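You operate a simulated robot arm through the tools that you are given. There is no shell and no other tool. Be economical: measure what you need, move in short steps, check, and stop when the job is done.

Carry out the task below with a simulated two-armed robot. There is one attempt and no reset: what you move stays moved.

Task
Shelve the gauge, cap both test valves, open the red and black levers.
Fine: brass-stem gauge on the upper steel shelf; the levers beside the header; either cap on either valve; both valves end shut; keep the carpet dry.

It is judged by the outcome, as a careful person would: the job done as asked, and still so three seconds after it is handed in. It fails if anything else is knocked over, pushed out of place, dropped, spilled or broken. Lids that push on must go on centred and level and be pressed home; caps that screw on are set level and turned clockwise until they are tight.

Robot
Two 7-joint arms with fingered hands on one trunk, on a base that drives. Base frame: it is fixed to the floor where the robot stands at the start and does not move with it; the origin is under the middle of the robot, x ahead of it, y to its left, z up. Lengths are in m, angles in rad, forces in N, time in s.
The left shoulder is at the start at [0.055, 0.158, 1.168], the right one opposite. With the tool pointing down near the work surface each hand reaches from about 0.1 to 0.34 m from the robot's upright axis, wherever it stands, measured 20 degrees to its own side. Places, roughly: black lever [0.5, 0.1, 0.5]; boiler switch [-1, -1.6, 1.1]; clear jar [0.5, -1.25, 0]; first riser knob [0.2, -1.5, 2.1]; fourth riser knob [-0.1, -1.5, 2]; header drain lever [0.4, -0.1, 0.4]; header vent knob [0.5, -0.1, 1.3]; lower blue knob [0.5, -1, 0.9]; lower blue lever [0.5, -0.6, 0.4]; lower drain lever [0.4, -0.9, 0.4]; lower green lever [0.5, -1.1, 0.4]; lower left knob [0.5, -0.5, 1]; lower right knob [0.5, -0.7, 1]; lower test lever [0.4, -0.1, 0.7]; lower test spigot [0.4, -0.1, 0.7]; lower vent knob [0.5, -0.8, 0.5]. Payload 4 kg a hand.
Tool frame (each hand has its own): the origin (TCP) lies between the finger pads and is the grasp point; the fingertips stand 0.03 m ahead of it; z points along the fingers, y is the line along which they close. Largest opening 0.104 m; the body of the gripper starts 0.035 m behind the TCP. The gripper is a hand of 4 fingers: y runs from the thumb to the fingers, the wrist lies at [-0.015, -0.104, -0.178] in the tool frame.
Orientation is that of the tool frame in the base frame, as a unit quaternion [w, x, y, z]. With the fingers straight down and the wrist toward the robot, the tool's x, y and z point along [0, 1, 0], [1, 0, 0] and [0, 0, -1] of the base frame.

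Tools
- The arms move only by the tool step_arm. It takes "left_increments", "right_increments" or both (then of equal length, played together; a hand with none holds still); each is a list of rows, each a list of 2 entries, a list of its own where there are three numbers: the shift along the base's x, y, z in m, then the turn, a rotation vector about the base's x, y, z in rad. In form: [[[tx, ty, tz], [wx, wy, wz]], ...]. A call has 1 to 8 rows; each row shifts and turns the commanded pose from where the row before left it. Rows are played at 5 a second. More than 0.05 m and 0.15 rad between two rows, and nothing of the call is played. Where a pose cannot be reached the arm comes as near as it can. A force on the tool above 90 N (or 10 N above the force at the start of the call, whichever is more), or a blocked arm, ends the call early, and 0.2 s more pass. In this call time passes only in rows, and 0.2 s behind the last. The reply holds the time, the measured pose of the TCP, the force on the tool along the base axes, the opening and the grip force, in the units named above and with some noise, with the torque about the TCP (base axes, N m) and any sound that the robot's microphone picked up.
- Cameras (640 x 400 px; columns grow to the right, rows downward): "scene" is now at [0.1414, 0.0119, 1.3636]; the picture's right is [0.12, -0.99, -0.00], its down [-0.35, -0.04, -0.94] and it looks along [0.93, 0.11, -0.35] (base axes); focal length 214 px, centre (320, 200). "left" rides on the left gripper at [-0.061, -0.092, -0.13] in its tool frame; the picture's right is [-0.81, -0.28, 0.52], its down [0.53, -0.71, 0.46] and it looks along [0.24, 0.64, 0.72] (tool axes); focal length 275 px, centre (320, 200). "right" rides on the right gripper at [0.061, -0.092, -0.13] in its tool frame; the picture's right is [-0.81, 0.28, -0.52], its down [-0.53, -0.71, 0.45] and it looks along [-0.24, 0.64, 0.72] (tool axes); focal length 275 px, centre (320, 200). There is no depth. A picture from a camera that has moved, and an enlarged one, comes with that camera's place and axes in the base frame and with its lens.
- get_image(camera): a new picture of that camera. The clock stands still meanwhile.
- move_column(by): slides the trunk up (or, below 0, down) by that many m; the arms and the scene camera ride with it, the base frame stays. It gives what a move gives, with no picture.
- steer(legs): drives the robot by 1 to 6 legs, each [ahead, turn to the left] in m and rad, along the robot's own axes; the way and the turn of a leg run together, so that a leg with both is an arc; at most 1.5 m and 3.142 rad a leg. The arms and the cameras ride along, it lands a little off, and it stops where it bumps. It gives what a move gives.
- move_fingers(index, middle, ring, thumb_bend, thumb_turn, hand): sets how far each is bent, from 0 (flat) to 1 (curled in); at 0.3 the hand is open as for a grip, at 0.7 the pads meet at the TCP. One left out holds its place. A second passes; each finger stops where it meets its share of the squeeze, and holds until it gets a number again. It is the only way to open and close the hand. It gives what a move gives, with no picture; readings hold the bend of each and the force on the fingers (four entries, about 0 where the hand has none), thumb and palm. thumb_turn goes from beside the hand (0) to across from the fingers (1), as for a grip.
- pan_tilt(pan, tilt): turns the head with the scene camera to pan (to the left, within 1.396 rad either way) and tilt (down, from -0.506 to 1.204), counted from straight ahead of the robot. It gives what a move gives.
- zoom(camera, box): a new picture of the part [left, top, right, bottom] of that camera's present view, enlarged. The clock stands still meanwhile.
- close_job(): hands the job in; it is judged then, once.

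Go step by step. Nothing tells you exact positions but the pictures and the camera data: compare them with the known pose of the tool, close in by small moves and look again before you grip or let go. The budget is 120 turns and 100 pictures, counting those below and the enlarged ones. Unless the task says otherwise, let go and move clear before handing in.

The tools are called after "Call:" as a command line: name --argument value ..., lists and objects as JSON in quotes. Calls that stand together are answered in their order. step_arm: Moves the arms, as the interface text tells. Its arguments: {"type":"object","properties":{"left_increments":{"type":"array","items":{"type":"array"}},"right_increments":{"type":"array","items":{"type":"array"}}},"required":[]} The other tools are called the same way: move_column (by) slides the trunk up or down; move_fingers (index, middle, ring, thumb_bend, thumb_turn, hand) moves the fingers one by one; steer (legs) drives the base; pan_tilt (pan, tilt) turns the head that bears the scene camera; get_image (camera) takes a picture; zoom (camera, box) takes an enlarged picture of a part of a camera's view; close_job () hands the job in.

At the start:

```text
time: 0.0
left_tool_pos: [0.3494, 0.2868, 1.4342]
left_tcp_rot: [0.001, 0.706, 0.708, 0.0]
left_force: [0.4, 0.5, 0.8]
left_moment: [-0.05, 0.02, 0.02]
left_opening: 0.1036
left_grasp_force: 0.0
left_shape: jaw
left_bend: [0.3, 0.3, 0.3, 0.3, 0.98]
left_finger forces: [0.0, 0.1, 0.0, 0.0, 0.0, 0.0]
right_tool_pos: [0.4456, -0.0847, 1.4641]
right_tcp_rot: [0.0, 0.707, 0.707, 0.001]
right_force: [-0.3, -0.1, -0.2]
right_moment: [0.0, -0.01, -0.01]
right_opening: 0.1039
right_grasp_force: 0.1
right_shape: jaw
right_bend: [0.3, 0.3, 0.3, 0.3, 0.98]
right_finger forces: [0.1, 0.0, 0.0, 0.0, 0.0, 0.1]
trunk travel left (down, up): [-0.375, 0.132]
robot x, y, heading: [-0.0012, -0.001, 0.001]
head pan, tilt: [0.119, 0.347]
```

scene: 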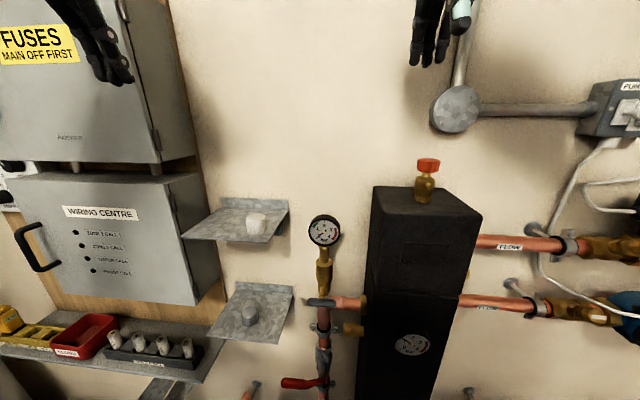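
right: 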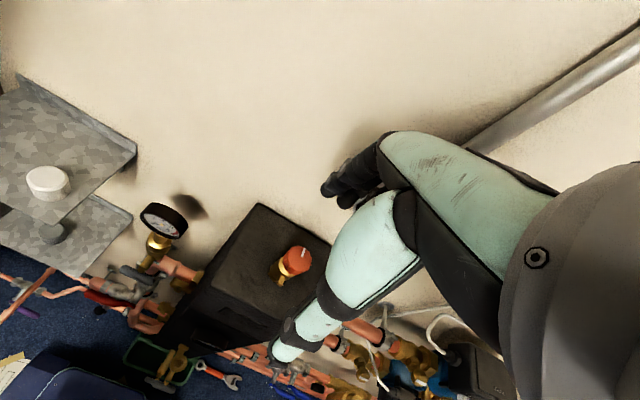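
left: 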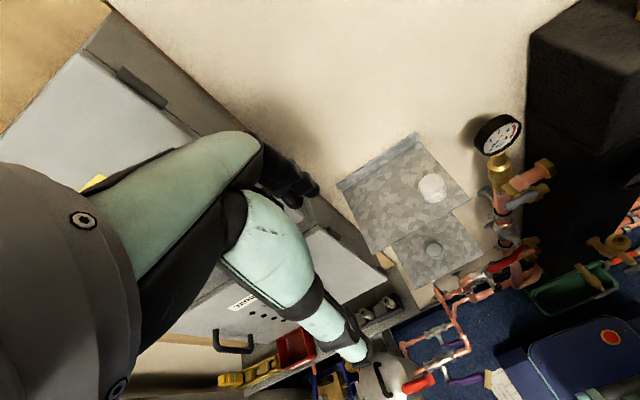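

I see two steel shelves with a white cap and a grey cap, a brass-stem gauge on a spigot left of the black header, and levers below. I'll look closer at the gauge area and then tilt the head down.

Call:
zoom --camera "scene" --box '[180, 180, 440, 400]'

Call:
pan_tilt --pan 0.1 --tilt 0.95

Call:
get_image --camera "scene"

```text
1.82 times, centred on (310, 290) of scene
camera zoom: at [0.1414, 0.0119, 1.3636], right [0.12, -0.99, 0.0], down [-0.35, -0.04, -0.94], along [0.93, 0.11, -0.35], focal length 390 px, centre (338, 36)
```

zoom: 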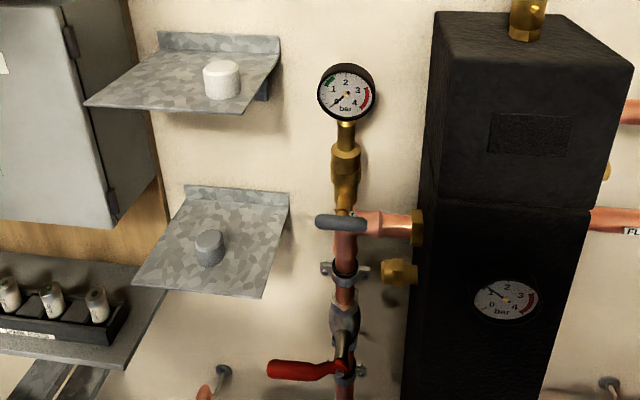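

```text
time: 1.0
left_tool_pos: [0.3325, 0.2873, 1.439]
left_tcp_rot: [0.005, 0.707, 0.707, 0.005]
left_force: [-0.7, -0.7, -0.7]
left_moment: [0.01, -0.01, 0.01]
left_opening: 0.104
left_grasp_force: 0.2
left_shape: jaw
left_bend: [0.3, 0.3, 0.3, 0.3, 0.98]
left_finger forces: [0.0, 0.1, 0.0, 0.0, 0.0, 0.0]
right_tool_pos: [0.4253, -0.0863, 1.4699]
right_tcp_rot: [0.006, 0.707, 0.707, 0.004]
right_force: [-0.7, -0.9, 0.3]
right_moment: [0.0, 0.0, -0.02]
right_opening: 0.1039
right_grasp_force: 0.2
right_shape: jaw
right_bend: [0.3, 0.3, 0.3, 0.3, 0.98]
right_finger forces: [0.1, 0.0, 0.0, 0.1, 0.0, 0.1]
trunk travel left (down, up): [-0.375, 0.132]
robot x, y, heading: [-0.0002, -0.0055, -0.005]
head pan, tilt: [0.099, 0.949]
```

```text
95 pictures are left
camera scene: at [0.1192, 0.0082, 1.3125], right [0.1, -1.0, 0.0], down [-0.82, -0.08, -0.57], along [0.57, 0.06, -0.82], focal length 214 px, centre (320, 200)
```

scene: 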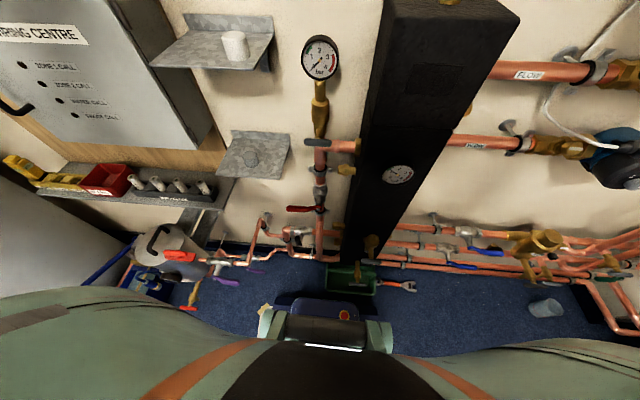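

Call:
zoom --camera "scene" --box '[220, 120, 420, 245]'

Call:
zoom --camera "scene" --box '[100, 190, 420, 390]'

Call:
zoom --camera "scene" --box '[140, 0, 400, 160]'

```text
3.20 times, centred on (320, 182) of scene
camera zoom: at [0.1192, 0.0082, 1.3125], right [0.1, -1.0, 0.0], down [-0.82, -0.08, -0.57], along [0.57, 0.06, -0.82], focal length 686 px, centre (320, 256)
```

zoom: 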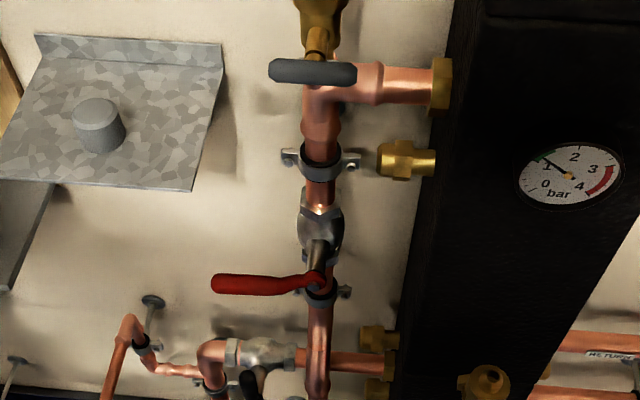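

```text
2.00 times, centred on (260, 290) of scene
camera zoom: at [0.1192, 0.0082, 1.3125], right [0.1, -1.0, 0.0], down [-0.82, -0.08, -0.57], along [0.57, 0.06, -0.82], focal length 429 px, centre (440, 20)
```

zoom: 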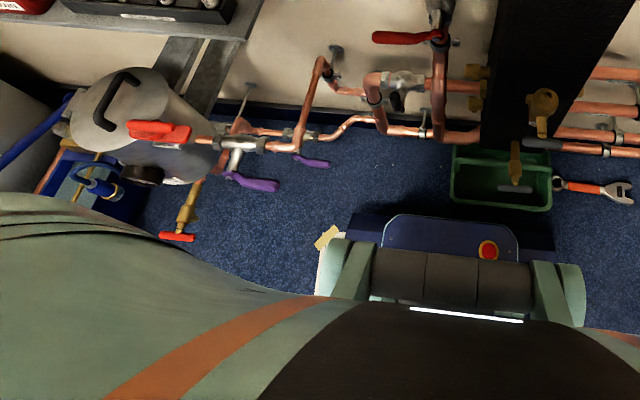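

```text
2.46 times, centred on (270, 80) of scene
camera zoom: at [0.1192, 0.0082, 1.3125], right [0.1, -1.0, 0.0], down [-0.82, -0.08, -0.57], along [0.57, 0.06, -0.82], focal length 528 px, centre (443, 495)
```

zoom: 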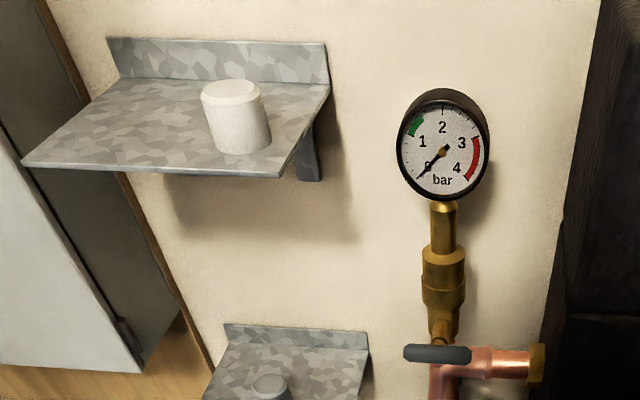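

The lower test valve must be the brass piece on the header front near (370,242). I'll zoom in on it and the levers.

Call:
zoom --camera "scene" --box '[330, 220, 410, 295]'

Call:
zoom --camera "scene" --box '[250, 190, 350, 260]'

Call:
get_image --camera "right"

```text
5.33 times, centred on (370, 258) of scene
camera zoom: at [0.1192, 0.0082, 1.3125], right [0.1, -1.0, 0.0], down [-0.82, -0.08, -0.57], along [0.57, 0.06, -0.82], focal length 1144 px, centre (53, -107)
```

zoom: 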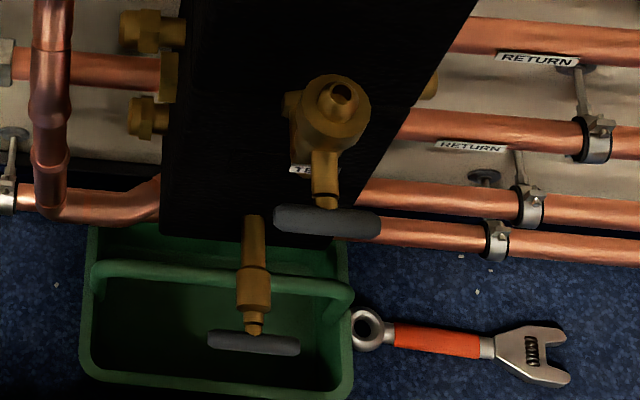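

```text
5.71 times, centred on (300, 225) of scene
camera zoom: at [0.1192, 0.0082, 1.3125], right [0.1, -1.0, 0.0], down [-0.82, -0.08, -0.57], along [0.57, 0.06, -0.82], focal length 1226 px, centre (434, 57)
```

zoom: 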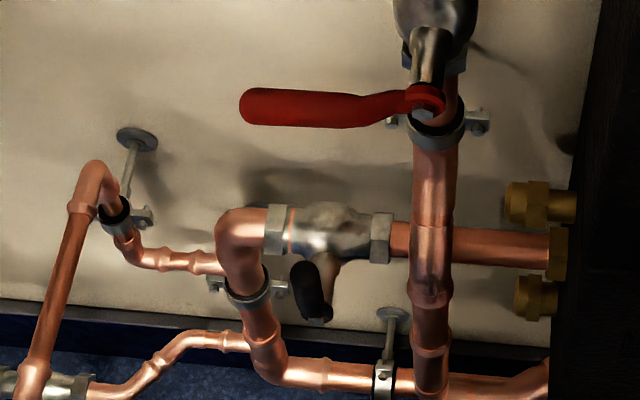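

```text
89 pictures are left
camera right: at [0.3332, -0.0234, 1.5983], right [0.27, -0.81, 0.52], down [-0.71, -0.53, -0.46], along [0.65, -0.24, -0.72], focal length 275 px, centre (320, 200)
```

right: 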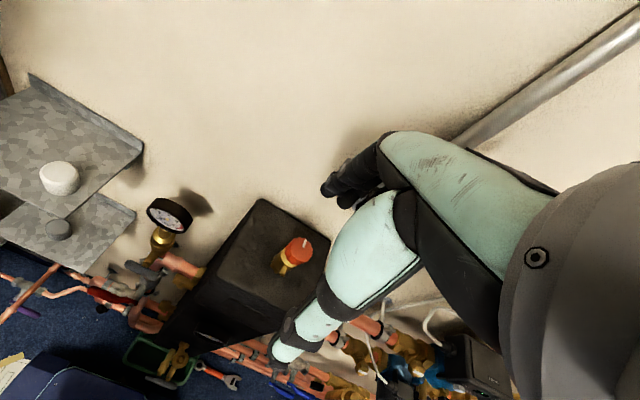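

Both test valves and the drain have horizontal cross handles (shut). Red lever points left across its vertical pipe, and black stands across its horizontal pipe, so both are closed. I'll back off a little and turn the left hand to point forward.

Call:
steer --legs '[[-0.18, 0]]'

Call:
step_arm --left_increments '[[[0, 0, -0.02], [0.0863, -0.0863, -0.0863]], [[0, 0, -0.02], [0.0863, -0.0863, -0.0863]], [[0, 0, -0.02], [0.0863, -0.0863, -0.0863]], [[0, 0, -0.02], [0.0863, -0.0863, -0.0863]], [[0, 0, -0.02], [0.0863, -0.0863, -0.0863]], [[0, 0, -0.02], [0.0863, -0.0863, -0.0863]], [[0, 0, -0.02], [0.0863, -0.0863, -0.0863]]]'

Call:
step_arm --left_increments '[[[0, 0, -0.02], [0.0863, -0.0863, -0.0863]], [[0, 0, -0.02], [0.0863, -0.0863, -0.0863]], [[0, 0, -0.02], [0.0863, -0.0863, -0.0863]], [[0, 0, -0.02], [0.0863, -0.0863, -0.0863]], [[0, 0, -0.02], [0.0863, -0.0863, -0.0863]], [[0, 0, -0.02], [0.0863, -0.0863, -0.0863]], [[0, 0, -0.02], [0.0863, -0.0863, -0.0863]]]'

Call:
get_image --camera "left"

Call:
get_image --camera "scene"

```text
time: 2.5
left_tool_pos: [0.1581, 0.2854, 1.4378]
left_tcp_rot: [0.003, 0.707, 0.707, 0.004]
left_force: [-0.6, 0.6, -0.1]
left_moment: [-0.01, -0.02, 0.0]
left_opening: 0.104
left_grasp_force: 0.0
left_shape: jaw
left_bend: [0.3, 0.3, 0.3, 0.3, 0.98]
left_finger forces: [0.0, 0.1, 0.1, 0.0, 0.0, 0.1]
right_tool_pos: [0.2536, -0.0854, 1.4665]
right_tcp_rot: [0.002, 0.708, 0.707, 0.003]
right_force: [-0.1, 0.1, -1.1]
right_moment: [-0.01, -0.04, -0.02]
right_opening: 0.1042
right_grasp_force: 0.1
right_shape: jaw
right_bend: [0.3, 0.3, 0.3, 0.3, 0.98]
right_finger forces: [0.1, 0.0, 0.0, 0.0, 0.1, 0.0]
trunk travel left (down, up): [-0.375, 0.132]
robot x, y, heading: [-0.1782, -0.0016, 0.002]
head pan, tilt: [0.099, 0.949]
```

```text
time: 4.2
left_tool_pos: [0.1593, 0.2899, 1.3007]
left_tcp_rot: [0.003, 0.818, 0.405, 0.408]
left_force: [0.0, 0.4, -0.4]
left_moment: [0.02, 0.02, 0.0]
left_opening: 0.1039
left_grasp_force: 0.0
left_shape: jaw
left_bend: [0.3, 0.3, 0.3, 0.3, 0.98]
left_finger forces: [0.0, 0.1, 0.0, 0.0, 0.0, 0.0]
left hand out of reach, approached as far as the arm can: row 7
right_tool_pos: [0.2522, -0.0831, 1.4679]
right_tcp_rot: [0.003, 0.709, 0.706, 0.002]
right_force: [0.4, 0.6, -0.7]
right_moment: [-0.05, 0.01, -0.01]
right_opening: 0.1041
right_grasp_force: 0.1
right_shape: jaw
right_bend: [0.3, 0.3, 0.3, 0.3, 0.98]
right_finger forces: [0.0, 0.1, 0.0, 0.0, 0.1, 0.0]
trunk travel left (down, up): [-0.375, 0.132]
robot x, y, heading: [-0.1814, -0.0013, 0.002]
head pan, tilt: [0.099, 0.949]
```

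```text
time: 5.8
left_tool_pos: [0.1983, 0.3318, 1.2228]
left_tcp_rot: [0.004, 0.709, -0.004, 0.705]
left_force: [-0.1, -0.7, 0.3]
left_moment: [-0.04, -0.04, -0.01]
left_opening: 0.104
left_grasp_force: 0.1
left_shape: jaw
left_bend: [0.3, 0.3, 0.3, 0.3, 0.98]
left_finger forces: [0.0, 0.0, 0.1, 0.0, 0.0, 0.0]
left hand out of reach, approached as far as the arm can: row 1, 2, 3, 4, 5
right_tool_pos: [0.2476, -0.0843, 1.4679]
right_tcp_rot: [0.003, 0.708, 0.706, 0.004]
right_force: [0.1, -0.7, 1.0]
right_moment: [-0.02, 0.04, 0.0]
right_opening: 0.104
right_grasp_force: 0.1
right_shape: jaw
right_bend: [0.3, 0.3, 0.3, 0.3, 0.98]
right_finger forces: [0.0, 0.1, 0.0, 0.0, 0.1, 0.0]
trunk travel left (down, up): [-0.375, 0.132]
robot x, y, heading: [-0.1819, 0.0001, -0.003]
head pan, tilt: [0.099, 0.949]
```

```text
88 pictures are left
camera left: at [0.0691, 0.4241, 1.1618], right [0.52, 0.27, -0.81], down [0.46, 0.71, 0.53], along [0.72, -0.65, 0.24], focal length 275 px, centre (320, 200)
```

left: 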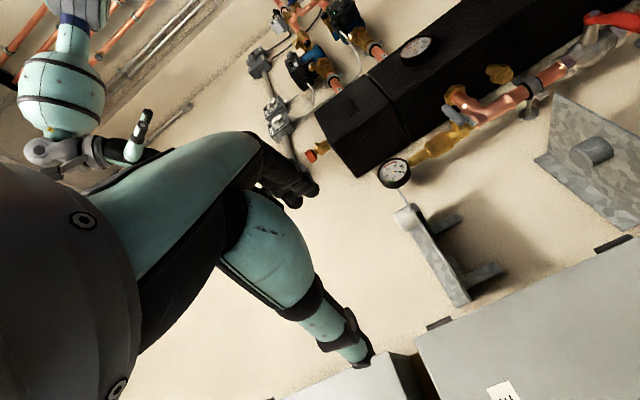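

```text
87 pictures are left
camera scene: at [-0.0584, 0.0085, 1.3123], right [0.1, -1.0, 0.0], down [-0.82, -0.08, -0.57], along [0.57, 0.06, -0.82], focal length 214 px, centre (320, 200)
```

scene: 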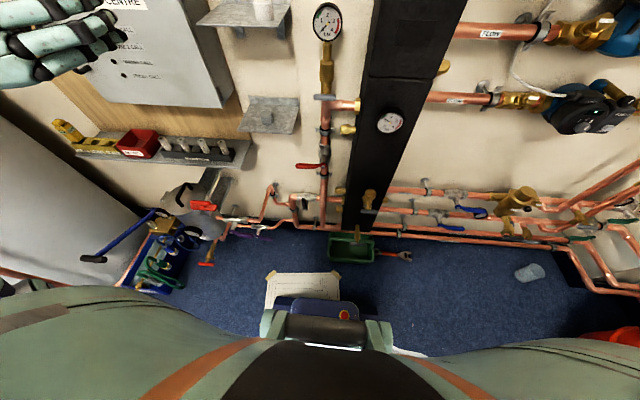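

Dial is roughly at (0.525, 0.05, 1.15), the upper shelf at z≈1.16 spanning y 0.13–0.31, x 0.45–0.58. I'll level the head for closer looks.

Call:
pan_tilt --pan 0.1 --tilt 0.5

Call:
zoom --camera "scene" --box '[290, 130, 370, 230]'

Call:
zoom --camera "scene" --box '[210, 120, 310, 220]'

Call:
get_image --camera "scene"

```text
time: 6.7
left_tool_pos: [0.197, 0.3314, 1.2231]
left_tcp_rot: [0.003, 0.708, -0.002, 0.706]
left_force: [0.3, 0.4, 0.1]
left_moment: [0.02, 0.01, 0.01]
left_opening: 0.104
left_grasp_force: 0.1
left_shape: jaw
left_bend: [0.3, 0.3, 0.3, 0.3, 0.98]
left_finger forces: [0.0, 0.0, 0.1, 0.1, 0.1, 0.1]
right_tool_pos: [0.2479, -0.0857, 1.4686]
right_tcp_rot: [0.004, 0.708, 0.707, 0.004]
right_force: [0.0, -0.8, -0.4]
right_moment: [-0.01, 0.0, -0.03]
right_opening: 0.1041
right_grasp_force: 0.1
right_shape: jaw
right_bend: [0.3, 0.3, 0.3, 0.3, 0.98]
right_finger forces: [0.0, 0.0, 0.0, 0.0, 0.0, 0.1]
trunk travel left (down, up): [-0.375, 0.132]
robot x, y, heading: [-0.1785, -0.0016, -0.005]
head pan, tilt: [0.099, 0.499]
```

```text
4.00 times, centred on (330, 180) of scene
camera zoom: at [-0.0404, 0.0099, 1.3495], right [0.1, -1.0, 0.0], down [-0.49, -0.05, -0.87], along [0.87, 0.09, -0.49], focal length 858 px, centre (280, 280)
```

zoom: 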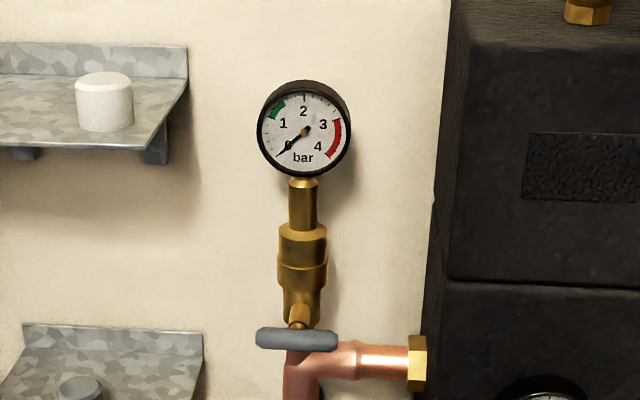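

```text
4.00 times, centred on (260, 170) of scene
camera zoom: at [-0.0404, 0.0099, 1.3495], right [0.1, -1.0, 0.0], down [-0.49, -0.05, -0.87], along [0.87, 0.09, -0.49], focal length 858 px, centre (560, 320)
```

zoom: 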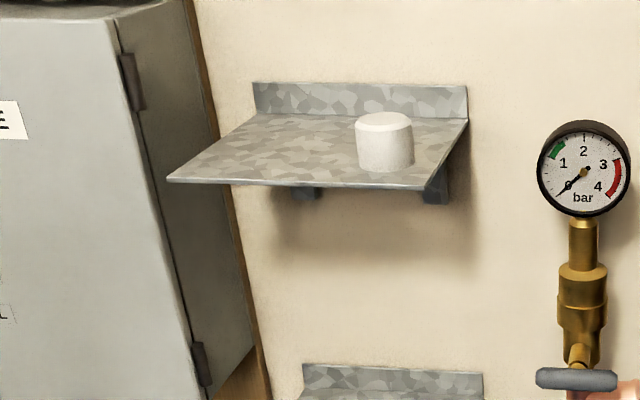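

```text
84 pictures are left
camera scene: at [-0.0404, 0.0099, 1.3495], right [0.1, -1.0, 0.0], down [-0.49, -0.05, -0.87], along [0.87, 0.09, -0.49], focal length 214 px, centre (320, 200)
```

scene: 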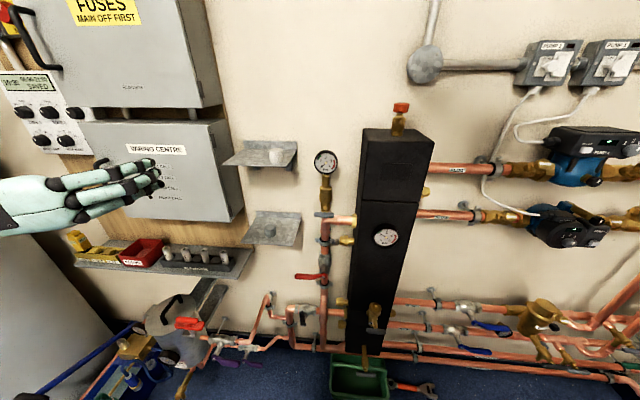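

Call:
zoom --camera "scene" --box '[335, 280, 415, 380]'

Call:
zoom --camera "scene" --box '[220, 210, 360, 350]'

```text
4.00 times, centred on (375, 330) of scene
camera zoom: at [-0.0404, 0.0099, 1.3495], right [0.1, -1.0, 0.0], down [-0.49, -0.05, -0.87], along [0.87, 0.09, -0.49], focal length 858 px, centre (100, -320)
```

zoom: 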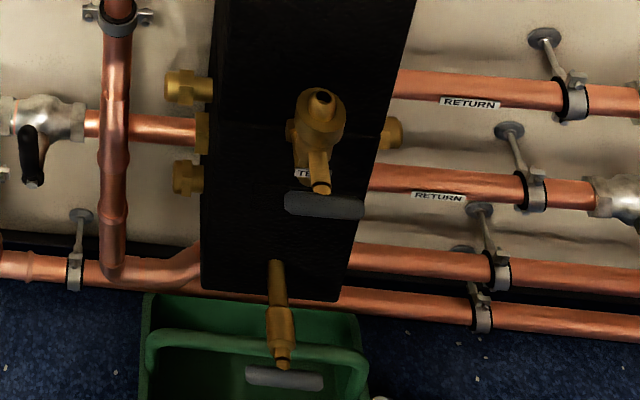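

```text
2.86 times, centred on (290, 280) of scene
camera zoom: at [-0.0404, 0.0099, 1.3495], right [0.1, -1.0, 0.0], down [-0.49, -0.05, -0.87], along [0.87, 0.09, -0.49], focal length 613 px, centre (406, -29)
```

zoom: 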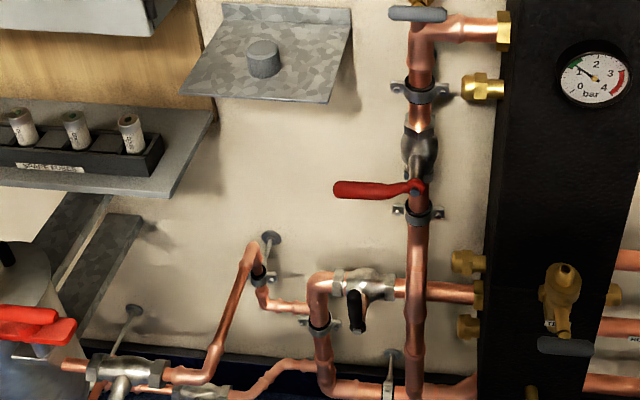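

The gauge has a narrow brass stem and a collar sitting on the upper test spigot; caps are white (upper shelf) and grey (lower shelf). I'll bring the left hand in front of the dial, short of it.

Call:
step_arm --left_increments '[[[0.02, -0.04, 0], [0, 0, 0]], [[0.02, -0.04, 0], [0, 0, 0]], [[0.02, -0.04, 0], [0, 0, 0]], [[0.02, -0.04, 0], [0, 0, 0]], [[0.02, -0.04, 0], [0, 0, 0]]]'

Call:
get_image --camera "left"

```text
time: 7.8
left_tool_pos: [0.3134, 0.1405, 1.227]
left_tcp_rot: [0.003, 0.709, -0.004, 0.705]
left_force: [-0.2, -0.9, -0.1]
left_moment: [0.01, -0.01, 0.01]
left_opening: 0.104
left_grasp_force: 0.0
left_shape: jaw
left_bend: [0.3, 0.3, 0.3, 0.3, 0.98]
left_finger forces: [0.0, 0.0, 0.0, 0.0, 0.0, 0.0]
left hand out of reach, approached as far as the arm can: row 1, 2
right_tool_pos: [0.2532, -0.0875, 1.4667]
right_tcp_rot: [0.001, 0.708, 0.706, 0.003]
right_force: [0.5, -0.8, -0.3]
right_moment: [0.04, 0.04, 0.01]
right_opening: 0.1039
right_grasp_force: 0.1
right_shape: jaw
right_bend: [0.3, 0.3, 0.3, 0.3, 0.98]
right_finger forces: [0.0, 0.0, 0.0, 0.0, 0.0, 0.0]
trunk travel left (down, up): [-0.375, 0.132]
robot x, y, heading: [-0.1814, 0.0013, -0.003]
head pan, tilt: [0.099, 0.499]
```

```text
81 pictures are left
camera left: at [0.1849, 0.2317, 1.1664], right [0.52, 0.27, -0.81], down [0.46, 0.71, 0.53], along [0.72, -0.65, 0.24], focal length 275 px, centre (320, 200)
```

left: 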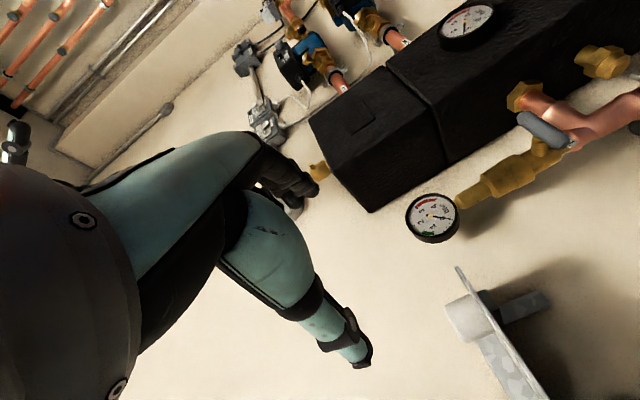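

Call:
zoom --camera "left" --box '[390, 90, 600, 260]'

Call:
step_arm --left_increments '[[[0.02, -0.02, -0.02], [0, 0, 0]], [[0.02, -0.02, -0.02], [0, 0, 0]], [[0.02, -0.025, -0.02], [0, 0, 0]], [[0.02, -0.025, -0.02], [0, 0, 0]]]'

Call:
get_image --camera "left"

Call:
zoom --camera "scene" --box '[240, 110, 400, 230]'

```text
2.35 times, centred on (495, 175) of left
camera zoom: at [0.1849, 0.2317, 1.1664], right [0.52, 0.27, -0.81], down [0.46, 0.71, 0.53], along [0.72, -0.65, 0.24], focal length 648 px, centre (-92, 259)
```

zoom: 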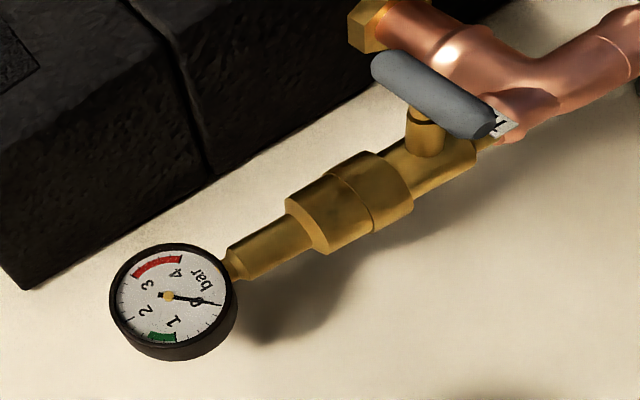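

```text
time: 8.8
left_tool_pos: [0.3929, 0.0514, 1.1484]
left_tcp_rot: [0.004, 0.709, -0.004, 0.705]
left_force: [0.3, -0.9, 0.0]
left_moment: [-0.01, 0.01, 0.03]
left_opening: 0.1039
left_grasp_force: 0.1
left_shape: jaw
left_bend: [0.3, 0.3, 0.3, 0.3, 0.98]
left_finger forces: [0.0, 0.0, 0.0, 0.1, 0.0, 0.1]
right_tool_pos: [0.2513, -0.0873, 1.4683]
right_tcp_rot: [0.003, 0.708, 0.707, 0.005]
right_force: [0.4, 1.3, -0.4]
right_moment: [0.0, 0.03, 0.0]
right_opening: 0.1041
right_grasp_force: 0.0
right_shape: jaw
right_bend: [0.3, 0.3, 0.3, 0.3, 0.98]
right_finger forces: [0.1, 0.0, 0.0, 0.1, 0.1, 0.0]
trunk travel left (down, up): [-0.375, 0.132]
robot x, y, heading: [-0.1809, -0.0033, 0.005]
head pan, tilt: [0.099, 0.499]
```

```text
79 pictures are left
camera left: at [0.2645, 0.1436, 1.088], right [0.52, 0.27, -0.81], down [0.46, 0.71, 0.53], along [0.72, -0.65, 0.24], focal length 275 px, centre (320, 200)
```

left: 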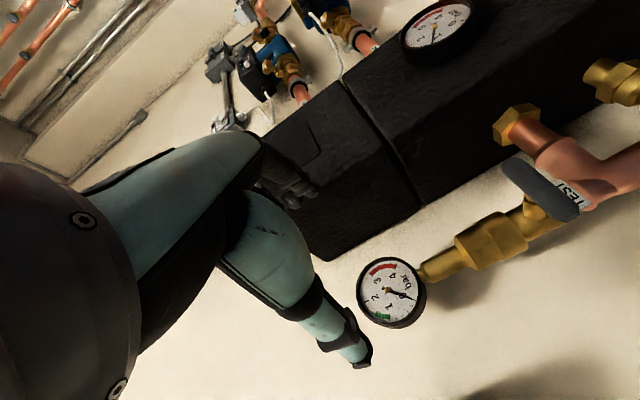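

```text
3.33 times, centred on (320, 170) of scene
camera zoom: at [-0.0385, 0.0085, 1.3494], right [0.1, -1.0, 0.0], down [-0.49, -0.05, -0.87], along [0.87, 0.09, -0.49], focal length 715 px, centre (320, 300)
```

zoom: 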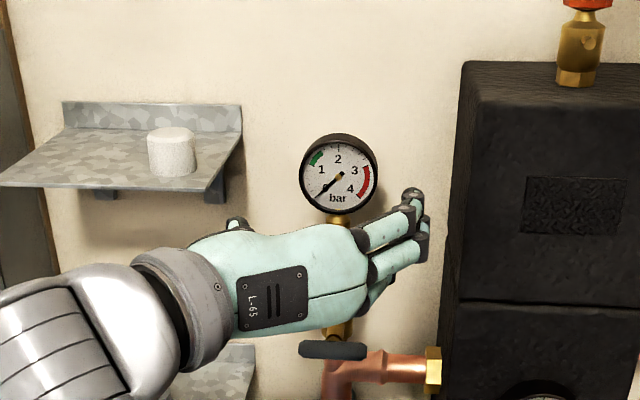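

Dial centre is confirmed near (0.525, 0.055, 1.148), in line with the hand. I'll advance slowly so the pads straddle the dial.

Call:
step_arm --left_increments '[[[0.025, 0.001, 0], [0, 0, 0]], [[0.025, 0.001, 0], [0, 0, 0]], [[0.025, 0.001, 0], [0, 0, 0]], [[0.02, 0, 0], [0, 0, 0]]]'

Call:
get_image --camera "left"

Call:
zoom --camera "scene" --box '[270, 120, 370, 210]'

```text
time: 9.8
left_tool_pos: [0.4846, 0.0567, 1.1489]
left_tcp_rot: [0.005, 0.708, -0.004, 0.706]
left_force: [0.4, 0.3, 0.5]
left_moment: [-0.01, 0.01, 0.04]
left_opening: 0.1039
left_grasp_force: 0.1
left_shape: jaw
left_bend: [0.3, 0.3, 0.3, 0.3, 0.98]
left_finger forces: [0.1, 0.0, 0.0, 0.0, 0.0, 0.0]
right_tool_pos: [0.2487, -0.0861, 1.4686]
right_tcp_rot: [0.004, 0.708, 0.707, 0.003]
right_force: [-0.3, 0.9, -0.5]
right_moment: [0.01, -0.02, -0.01]
right_opening: 0.1041
right_grasp_force: 0.1
right_shape: jaw
right_bend: [0.3, 0.3, 0.3, 0.3, 0.98]
right_finger forces: [0.0, 0.0, 0.0, 0.1, 0.0, 0.0]
trunk travel left (down, up): [-0.375, 0.132]
robot x, y, heading: [-0.1777, -0.0035, -0.001]
head pan, tilt: [0.099, 0.499]
```

```text
77 pictures are left
camera left: at [0.3572, 0.1483, 1.0877], right [0.52, 0.27, -0.81], down [0.46, 0.71, 0.53], along [0.72, -0.65, 0.24], focal length 275 px, centre (320, 200)
```

left: 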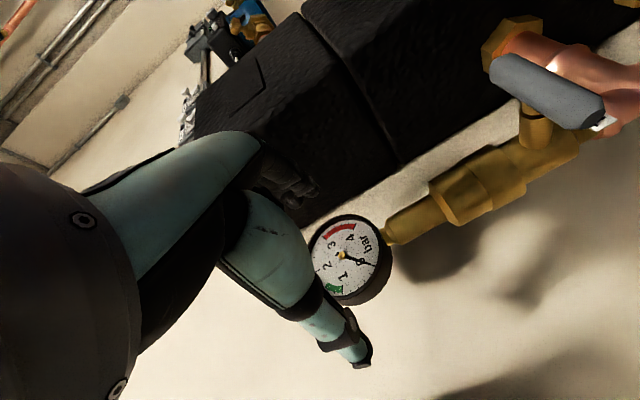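

```text
4.44 times, centred on (320, 165) of scene
camera zoom: at [-0.0397, 0.0094, 1.3495], right [0.1, -1.0, 0.0], down [-0.49, -0.05, -0.87], along [0.87, 0.09, -0.49], focal length 953 px, centre (320, 356)
```

zoom: 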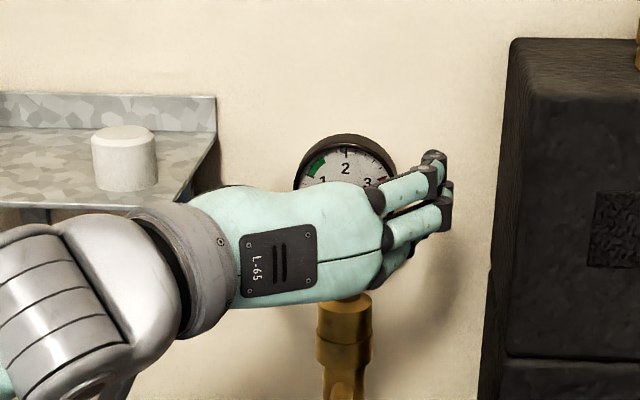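

Call:
step_arm --left_increments '[[[0.02, 0, -0.002], [0, 0, 0]], [[0.02, 0, -0.001], [0, 0, 0]]]'

Call:
get_image --camera "left"

```text
time: 10.4
left_tool_pos: [0.5262, 0.0557, 1.1457]
left_tcp_rot: [0.005, 0.708, -0.002, 0.706]
left_force: [1.0, 0.2, -0.1]
left_moment: [-0.01, -0.03, 0.0]
left_opening: 0.1042
left_grasp_force: 0.1
left_shape: jaw
left_bend: [0.3, 0.3, 0.3, 0.3, 0.98]
left_finger forces: [0.0, 0.0, 0.1, 0.0, 0.0, 0.0]
right_tool_pos: [0.2486, -0.086, 1.468]
right_tcp_rot: [0.004, 0.708, 0.706, 0.004]
right_force: [-0.2, 0.4, -0.4]
right_moment: [-0.01, 0.01, -0.03]
right_opening: 0.1038
right_grasp_force: 0.1
right_shape: jaw
right_bend: [0.3, 0.3, 0.3, 0.3, 0.98]
right_finger forces: [0.0, 0.0, 0.0, 0.1, 0.0, 0.1]
trunk travel left (down, up): [-0.375, 0.132]
robot x, y, heading: [-0.1773, 0.0015, -0.002]
head pan, tilt: [0.099, 0.499]
```

```text
75 pictures are left
camera left: at [0.3986, 0.1479, 1.0845], right [0.52, 0.27, -0.81], down [0.46, 0.71, 0.53], along [0.72, -0.65, 0.24], focal length 275 px, centre (320, 200)
```

left: 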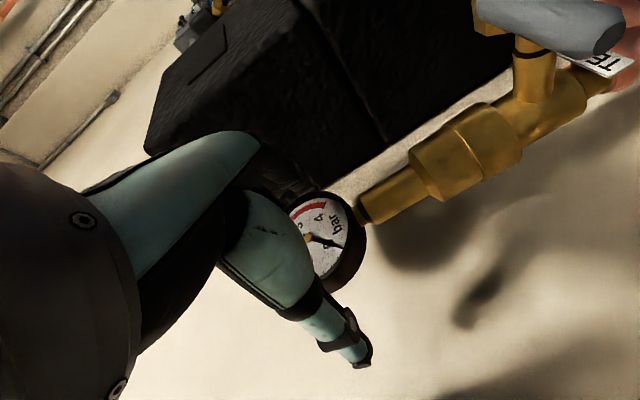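

The dial sits right at the TCP. A touch further in, then close the fingers.

Call:
step_arm --left_increments '[[[0.01, 0, 0], [0, 0, 0]]]'

Call:
move_fingers --hand "left" --index 0.7 --middle 0.7 --ring 0.7 --thumb_bend 0.7

Call:
get_image --camera "left"

```text
time: 10.8
left_tool_pos: [0.5372, 0.0552, 1.145]
left_tcp_rot: [0.003, 0.708, -0.002, 0.706]
left_force: [0.3, 0.1, 0.5]
left_moment: [0.0, 0.03, 0.0]
left_opening: 0.1043
left_grasp_force: 0.2
left_shape: jaw
left_bend: [0.3, 0.3, 0.3, 0.3, 0.98]
left_finger forces: [0.0, 0.1, 0.0, 0.1, 0.0, 0.1]
right_tool_pos: [0.249, -0.0855, 1.4687]
right_tcp_rot: [0.004, 0.708, 0.706, 0.003]
right_force: [1.1, 0.6, 0.0]
right_moment: [-0.04, 0.01, -0.02]
right_opening: 0.1039
right_grasp_force: 0.0
right_shape: jaw
right_bend: [0.3, 0.3, 0.3, 0.3, 0.98]
right_finger forces: [0.1, 0.0, 0.1, 0.2, 0.0, 0.0]
trunk travel left (down, up): [-0.375, 0.132]
robot x, y, heading: [-0.179, 0.0025, -0.004]
head pan, tilt: [0.099, 0.499]
```

```text
time: 11.8
left_tool_pos: [0.5365, 0.0569, 1.1463]
left_tcp_rot: [0.004, 0.708, -0.001, 0.706]
left_force: [0.6, 2.0, 2.5]
left_moment: [0.19, 0.02, -0.03]
left_opening: 0.0559
left_grasp_force: 23.5
left_shape: fingers
left_bend: [0.45, 0.59, 0.65, 0.53, 0.96]
left_finger forces: [10.0, 7.8, 4.2, 0.1, 24.8, 0.0]
right_tool_pos: [0.2478, -0.0848, 1.4685]
right_tcp_rot: [0.004, 0.708, 0.706, 0.004]
right_force: [-0.1, 0.6, 0.3]
right_moment: [0.02, -0.03, 0.0]
right_opening: 0.1042
right_grasp_force: 0.0
right_shape: jaw
right_bend: [0.3, 0.3, 0.3, 0.3, 0.98]
right_finger forces: [0.0, 0.0, 0.1, 0.0, 0.1, 0.0]
trunk travel left (down, up): [-0.375, 0.132]
robot x, y, heading: [-0.1805, -0.0, -0.005]
head pan, tilt: [0.099, 0.499]
```

```text
74 pictures are left
camera left: at [0.4081, 0.1489, 1.0848], right [0.52, 0.27, -0.81], down [0.46, 0.71, 0.53], along [0.72, -0.65, 0.24], focal length 275 px, centre (320, 200)
```

left: 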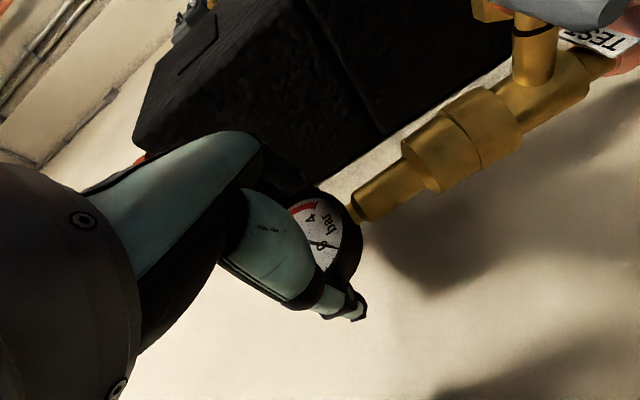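

The dial is held (fingers slightly below its equator, which suits lifting). I'll try a gentle straight pull up.

Call:
step_arm --left_increments '[[[0, 0, 0.004], [0, 0, 0]], [[0, 0, 0.004], [0, 0, 0]]]'

Call:
get_image --camera "left"

```text
time: 12.4
left_tool_pos: [0.5376, 0.0562, 1.1529]
left_tcp_rot: [0.004, 0.708, -0.003, 0.706]
left_force: [0.4, 1.4, -3.5]
left_moment: [0.17, 0.02, -0.02]
left_opening: 0.0558
left_grasp_force: 23.8
left_shape: fingers
left_bend: [0.45, 0.59, 0.66, 0.54, 0.95]
left_finger forces: [11.1, 7.4, 3.4, 0.1, 25.1, 0.1]
right_tool_pos: [0.2491, -0.0849, 1.468]
right_tcp_rot: [0.004, 0.707, 0.707, 0.003]
right_force: [0.3, -0.4, -0.2]
right_moment: [0.0, 0.02, -0.02]
right_opening: 0.1041
right_grasp_force: 0.0
right_shape: jaw
right_bend: [0.3, 0.3, 0.3, 0.3, 0.98]
right_finger forces: [0.0, 0.0, 0.0, 0.0, 0.0, 0.1]
trunk travel left (down, up): [-0.375, 0.132]
robot x, y, heading: [-0.1796, 0.0017, -0.0]
head pan, tilt: [0.099, 0.499]
```

```text
73 pictures are left
camera left: at [0.4087, 0.1492, 1.0917], right [0.52, 0.27, -0.81], down [0.46, 0.71, 0.53], along [0.72, -0.65, 0.24], focal length 275 px, centre (320, 200)
```

left: 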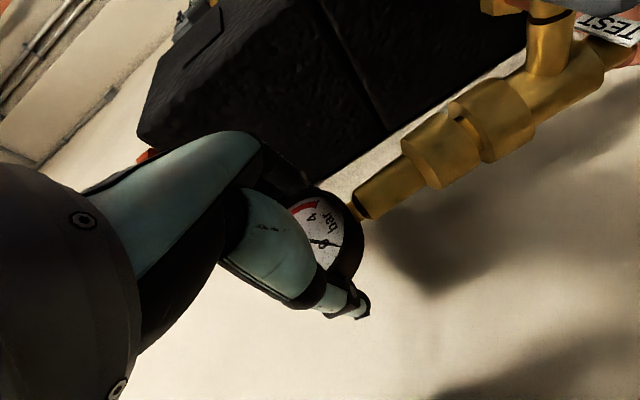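

The gauge is lifting free with almost no force (push fit). I'll lift it clear of the spigot and draw back.

Call:
step_arm --left_increments '[[[0, 0, 0.01], [0, 0, 0]], [[0, 0, 0.01], [0, 0, 0]], [[0, 0, 0.015], [0, 0, 0]], [[0, 0, 0.015], [0, 0, 0]], [[0, 0, 0.02], [0, 0, 0]]]'

Call:
get_image --camera "left"

Call:
zoom --camera "scene" --box '[270, 110, 370, 230]'

```text
time: 13.7
left_tool_pos: [0.5368, 0.0571, 1.2241]
left_tcp_rot: [0.003, 0.708, -0.002, 0.706]
left_force: [-0.5, 0.2, -3.8]
left_moment: [0.02, -0.02, 0.0]
left_opening: 0.0558
left_grasp_force: 23.9
left_shape: fingers
left_bend: [0.44, 0.59, 0.66, 0.55, 0.94]
left_finger forces: [11.3, 7.5, 3.6, 0.1, 24.4, 0.1]
right_tool_pos: [0.2482, -0.0856, 1.4689]
right_tcp_rot: [0.003, 0.707, 0.707, 0.003]
right_force: [1.1, 0.9, -0.3]
right_moment: [0.04, 0.01, -0.02]
right_opening: 0.1039
right_grasp_force: 0.1
right_shape: jaw
right_bend: [0.3, 0.3, 0.3, 0.3, 0.98]
right_finger forces: [0.0, 0.1, 0.1, 0.1, 0.1, 0.1]
trunk travel left (down, up): [-0.375, 0.132]
robot x, y, heading: [-0.1797, 0.002, -0.0]
head pan, tilt: [0.099, 0.499]
```

```text
72 pictures are left
camera left: at [0.4086, 0.1493, 1.1634], right [0.52, 0.27, -0.81], down [0.46, 0.71, 0.53], along [0.72, -0.65, 0.24], focal length 275 px, centre (320, 200)
```

left: 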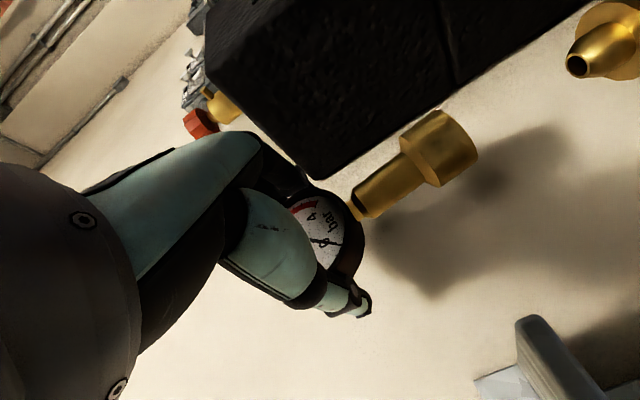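

```text
3.33 times, centred on (320, 170) of scene
camera zoom: at [-0.0398, 0.0098, 1.3496], right [0.1, -1.0, 0.0], down [-0.49, -0.05, -0.87], along [0.87, 0.09, -0.49], focal length 715 px, centre (320, 300)
```

zoom: 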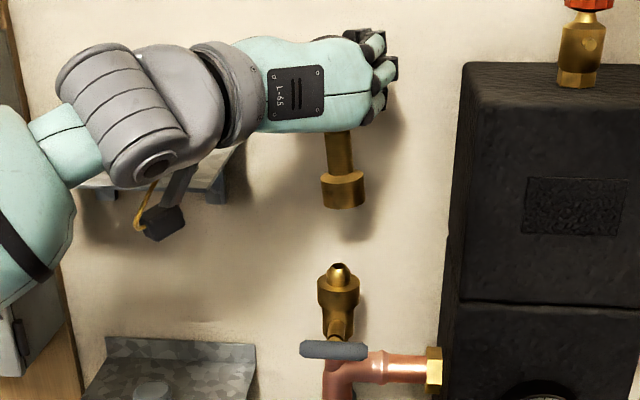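

Gauge is free. Drawing back and up before turning it face-up.

Call:
step_arm --left_increments '[[[-0.03, 0, 0.015], [0, 0, 0]], [[-0.03, 0, 0.015], [0, 0, 0]], [[-0.03, 0.01, 0.015], [0, 0, 0]], [[-0.03, 0.01, 0.015], [0, 0, 0]], [[-0.03, 0.01, 0.015], [0, 0, 0]]]'

Call:
step_arm --left_increments '[[[0, 0.01, 0.01], [-0.0863, 0.0863, 0.0863]], [[0, 0.01, 0.01], [-0.0863, 0.0863, 0.0863]], [[0, 0.01, 0.01], [-0.0863, 0.0863, 0.0863]], [[0, 0.01, 0.01], [-0.0863, 0.0863, 0.0863]], [[0, 0.01, 0.01], [-0.0863, 0.0863, 0.0863]], [[0, 0.01, 0.01], [-0.0863, 0.0863, 0.0863]], [[0, 0.01, 0.01], [-0.0863, 0.0863, 0.0863]]]'

Call:
step_arm --left_increments '[[[0, 0.015, 0], [-0.0863, 0.0863, 0.0863]], [[0, 0.015, 0], [-0.0863, 0.0863, 0.0863]], [[0, 0.015, 0], [-0.0863, 0.0863, 0.0863]], [[0, 0.015, 0], [-0.0863, 0.0863, 0.0863]], [[0, 0.015, 0], [-0.0863, 0.0863, 0.0863]], [[0, 0.015, 0], [-0.0863, 0.0863, 0.0863]], [[0, 0.015, 0], [-0.0863, 0.0863, 0.0863]]]'

Call:
get_image --camera "left"

Call:
get_image --camera "scene"

```text
time: 14.8
left_tool_pos: [0.3848, 0.0844, 1.3006]
left_tcp_rot: [0.005, 0.707, -0.002, 0.707]
left_force: [0.3, -0.6, -2.5]
left_moment: [-0.01, 0.0, 0.03]
left_opening: 0.0558
left_grasp_force: 23.5
left_shape: fingers
left_bend: [0.44, 0.59, 0.66, 0.55, 0.94]
left_finger forces: [11.3, 7.5, 3.7, 0.1, 24.1, 0.0]
right_tool_pos: [0.2463, -0.0861, 1.4692]
right_tcp_rot: [0.005, 0.708, 0.706, 0.004]
right_force: [0.0, 0.4, 0.7]
right_moment: [-0.01, -0.02, 0.01]
right_opening: 0.1038
right_grasp_force: 0.0
right_shape: jaw
right_bend: [0.3, 0.3, 0.3, 0.3, 0.98]
right_finger forces: [0.0, 0.0, 0.0, 0.0, 0.0, 0.0]
trunk travel left (down, up): [-0.375, 0.132]
robot x, y, heading: [-0.1775, 0.0009, -0.007]
head pan, tilt: [0.099, 0.499]
```

```text
time: 16.4
left_tool_pos: [0.3872, 0.1548, 1.368]
left_tcp_rot: [0.004, 0.817, 0.407, 0.409]
left_force: [-0.4, -0.2, -1.7]
left_moment: [0.12, -0.07, -0.02]
left_opening: 0.0555
left_grasp_force: 23.2
left_shape: fingers
left_bend: [0.44, 0.59, 0.66, 0.55, 0.95]
left_finger forces: [11.1, 7.5, 3.4, 0.0, 24.3, 0.1]
right_tool_pos: [0.2482, -0.0855, 1.4669]
right_tcp_rot: [0.003, 0.708, 0.706, 0.003]
right_force: [0.0, -0.5, 0.9]
right_moment: [0.03, 0.0, -0.02]
right_opening: 0.104
right_grasp_force: 0.0
right_shape: jaw
right_bend: [0.3, 0.3, 0.3, 0.3, 0.98]
right_finger forces: [0.0, 0.0, 0.0, 0.0, 0.0, 0.0]
trunk travel left (down, up): [-0.375, 0.132]
robot x, y, heading: [-0.1812, -0.0037, -0.006]
head pan, tilt: [0.099, 0.499]
```

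```text
time: 18.1
left_tool_pos: [0.3881, 0.2613, 1.3675]
left_tcp_rot: [0.004, 0.707, 0.708, 0.003]
left_force: [0.7, 0.4, -2.9]
left_moment: [0.12, 0.03, -0.01]
left_opening: 0.0553
left_grasp_force: 23.0
left_shape: fingers
left_bend: [0.44, 0.59, 0.66, 0.55, 0.95]
left_finger forces: [11.1, 7.9, 3.8, 0.0, 23.5, 0.0]
right_tool_pos: [0.2487, -0.0853, 1.4674]
right_tcp_rot: [0.004, 0.708, 0.706, 0.003]
right_force: [0.3, 0.4, -0.9]
right_moment: [0.0, 0.02, 0.02]
right_opening: 0.1038
right_grasp_force: 0.1
right_shape: jaw
right_bend: [0.3, 0.3, 0.3, 0.3, 0.98]
right_finger forces: [0.0, 0.0, 0.0, 0.0, 0.1, 0.0]
trunk travel left (down, up): [-0.375, 0.132]
robot x, y, heading: [-0.181, 0.0027, -0.002]
head pan, tilt: [0.099, 0.499]
```

```text
70 pictures are left
camera left: at [0.296, 0.1996, 1.4973], right [-0.27, -0.81, -0.52], down [-0.71, 0.53, -0.46], along [0.65, 0.24, -0.72], focal length 275 px, centre (320, 200)
```

left: 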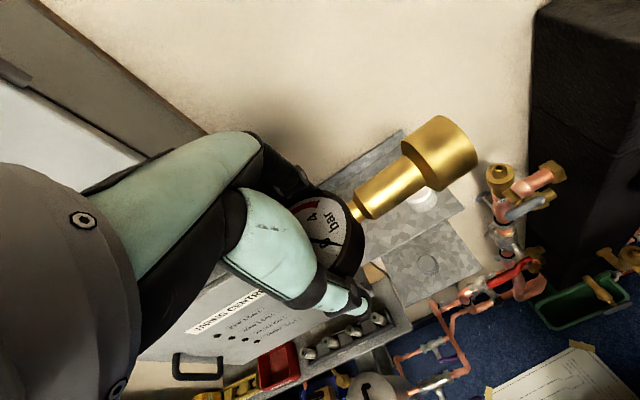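

```text
69 pictures are left
camera scene: at [-0.0395, 0.0106, 1.3495], right [0.1, -1.0, 0.0], down [-0.49, -0.05, -0.87], along [0.87, 0.09, -0.49], focal length 214 px, centre (320, 200)
```

scene: 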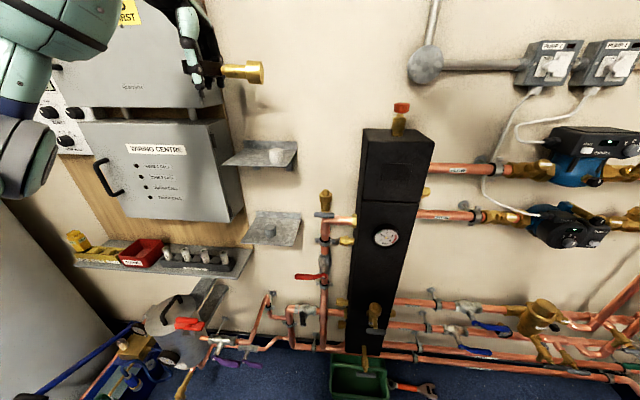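

Gauge is now face-up with the stem to the right. Shelf spans about y 0.144–0.307, x 0.453–0.60; I'll bring it above the rear of the shelf, behind the white cap.

Call:
step_arm --left_increments '[[[0.02, 0, -0.01], [0, 0, 0]], [[0.025, -0.002, -0.015], [0, 0, 0]], [[0.025, -0.002, -0.015], [0, 0, 0]], [[0.025, -0.002, -0.015], [0, 0, 0]], [[0.025, -0.002, -0.02], [0, 0, 0]], [[0.025, -0.002, -0.02], [0, 0, 0]]]'

Call:
get_image --camera "left"

Call:
zoom --camera "scene" --box '[190, 80, 330, 200]'

```text
time: 19.4
left_tool_pos: [0.5339, 0.2511, 1.2718]
left_tcp_rot: [0.002, 0.707, 0.708, 0.003]
left_force: [-0.3, 0.6, -2.3]
left_moment: [0.14, 0.01, -0.01]
left_opening: 0.0553
left_grasp_force: 22.8
left_shape: fingers
left_bend: [0.44, 0.59, 0.66, 0.55, 0.95]
left_finger forces: [11.4, 8.0, 4.0, 0.1, 23.5, 0.0]
right_tool_pos: [0.251, -0.0853, 1.4669]
right_tcp_rot: [0.004, 0.707, 0.707, 0.003]
right_force: [-0.3, -0.1, 0.5]
right_moment: [0.02, 0.03, -0.01]
right_opening: 0.1038
right_grasp_force: 0.0
right_shape: jaw
right_bend: [0.3, 0.3, 0.3, 0.3, 0.98]
right_finger forces: [0.1, 0.1, 0.0, 0.1, 0.0, 0.0]
trunk travel left (down, up): [-0.375, 0.132]
robot x, y, heading: [-0.179, -0.002, -0.003]
head pan, tilt: [0.099, 0.499]
```

```text
68 pictures are left
camera left: at [0.4434, 0.1886, 1.4018], right [-0.27, -0.81, -0.52], down [-0.71, 0.53, -0.46], along [0.65, 0.25, -0.72], focal length 275 px, centre (320, 200)
```

left: 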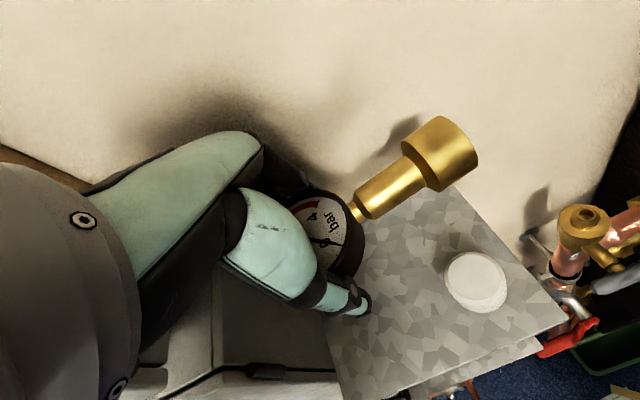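

```text
3.33 times, centred on (260, 140) of scene
camera zoom: at [-0.038, 0.0095, 1.3493], right [0.1, -1.0, 0.0], down [-0.49, -0.05, -0.87], along [0.87, 0.09, -0.49], focal length 715 px, centre (520, 400)
```

zoom: 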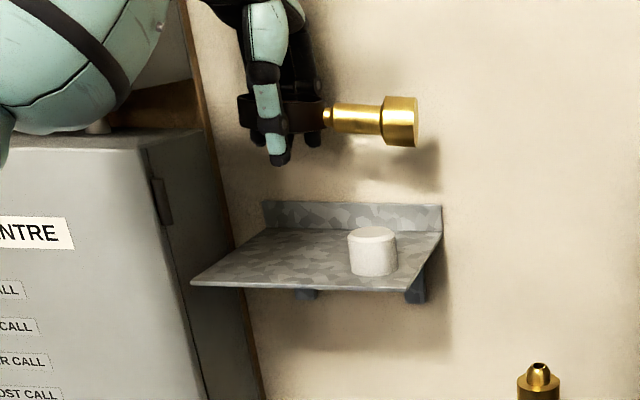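

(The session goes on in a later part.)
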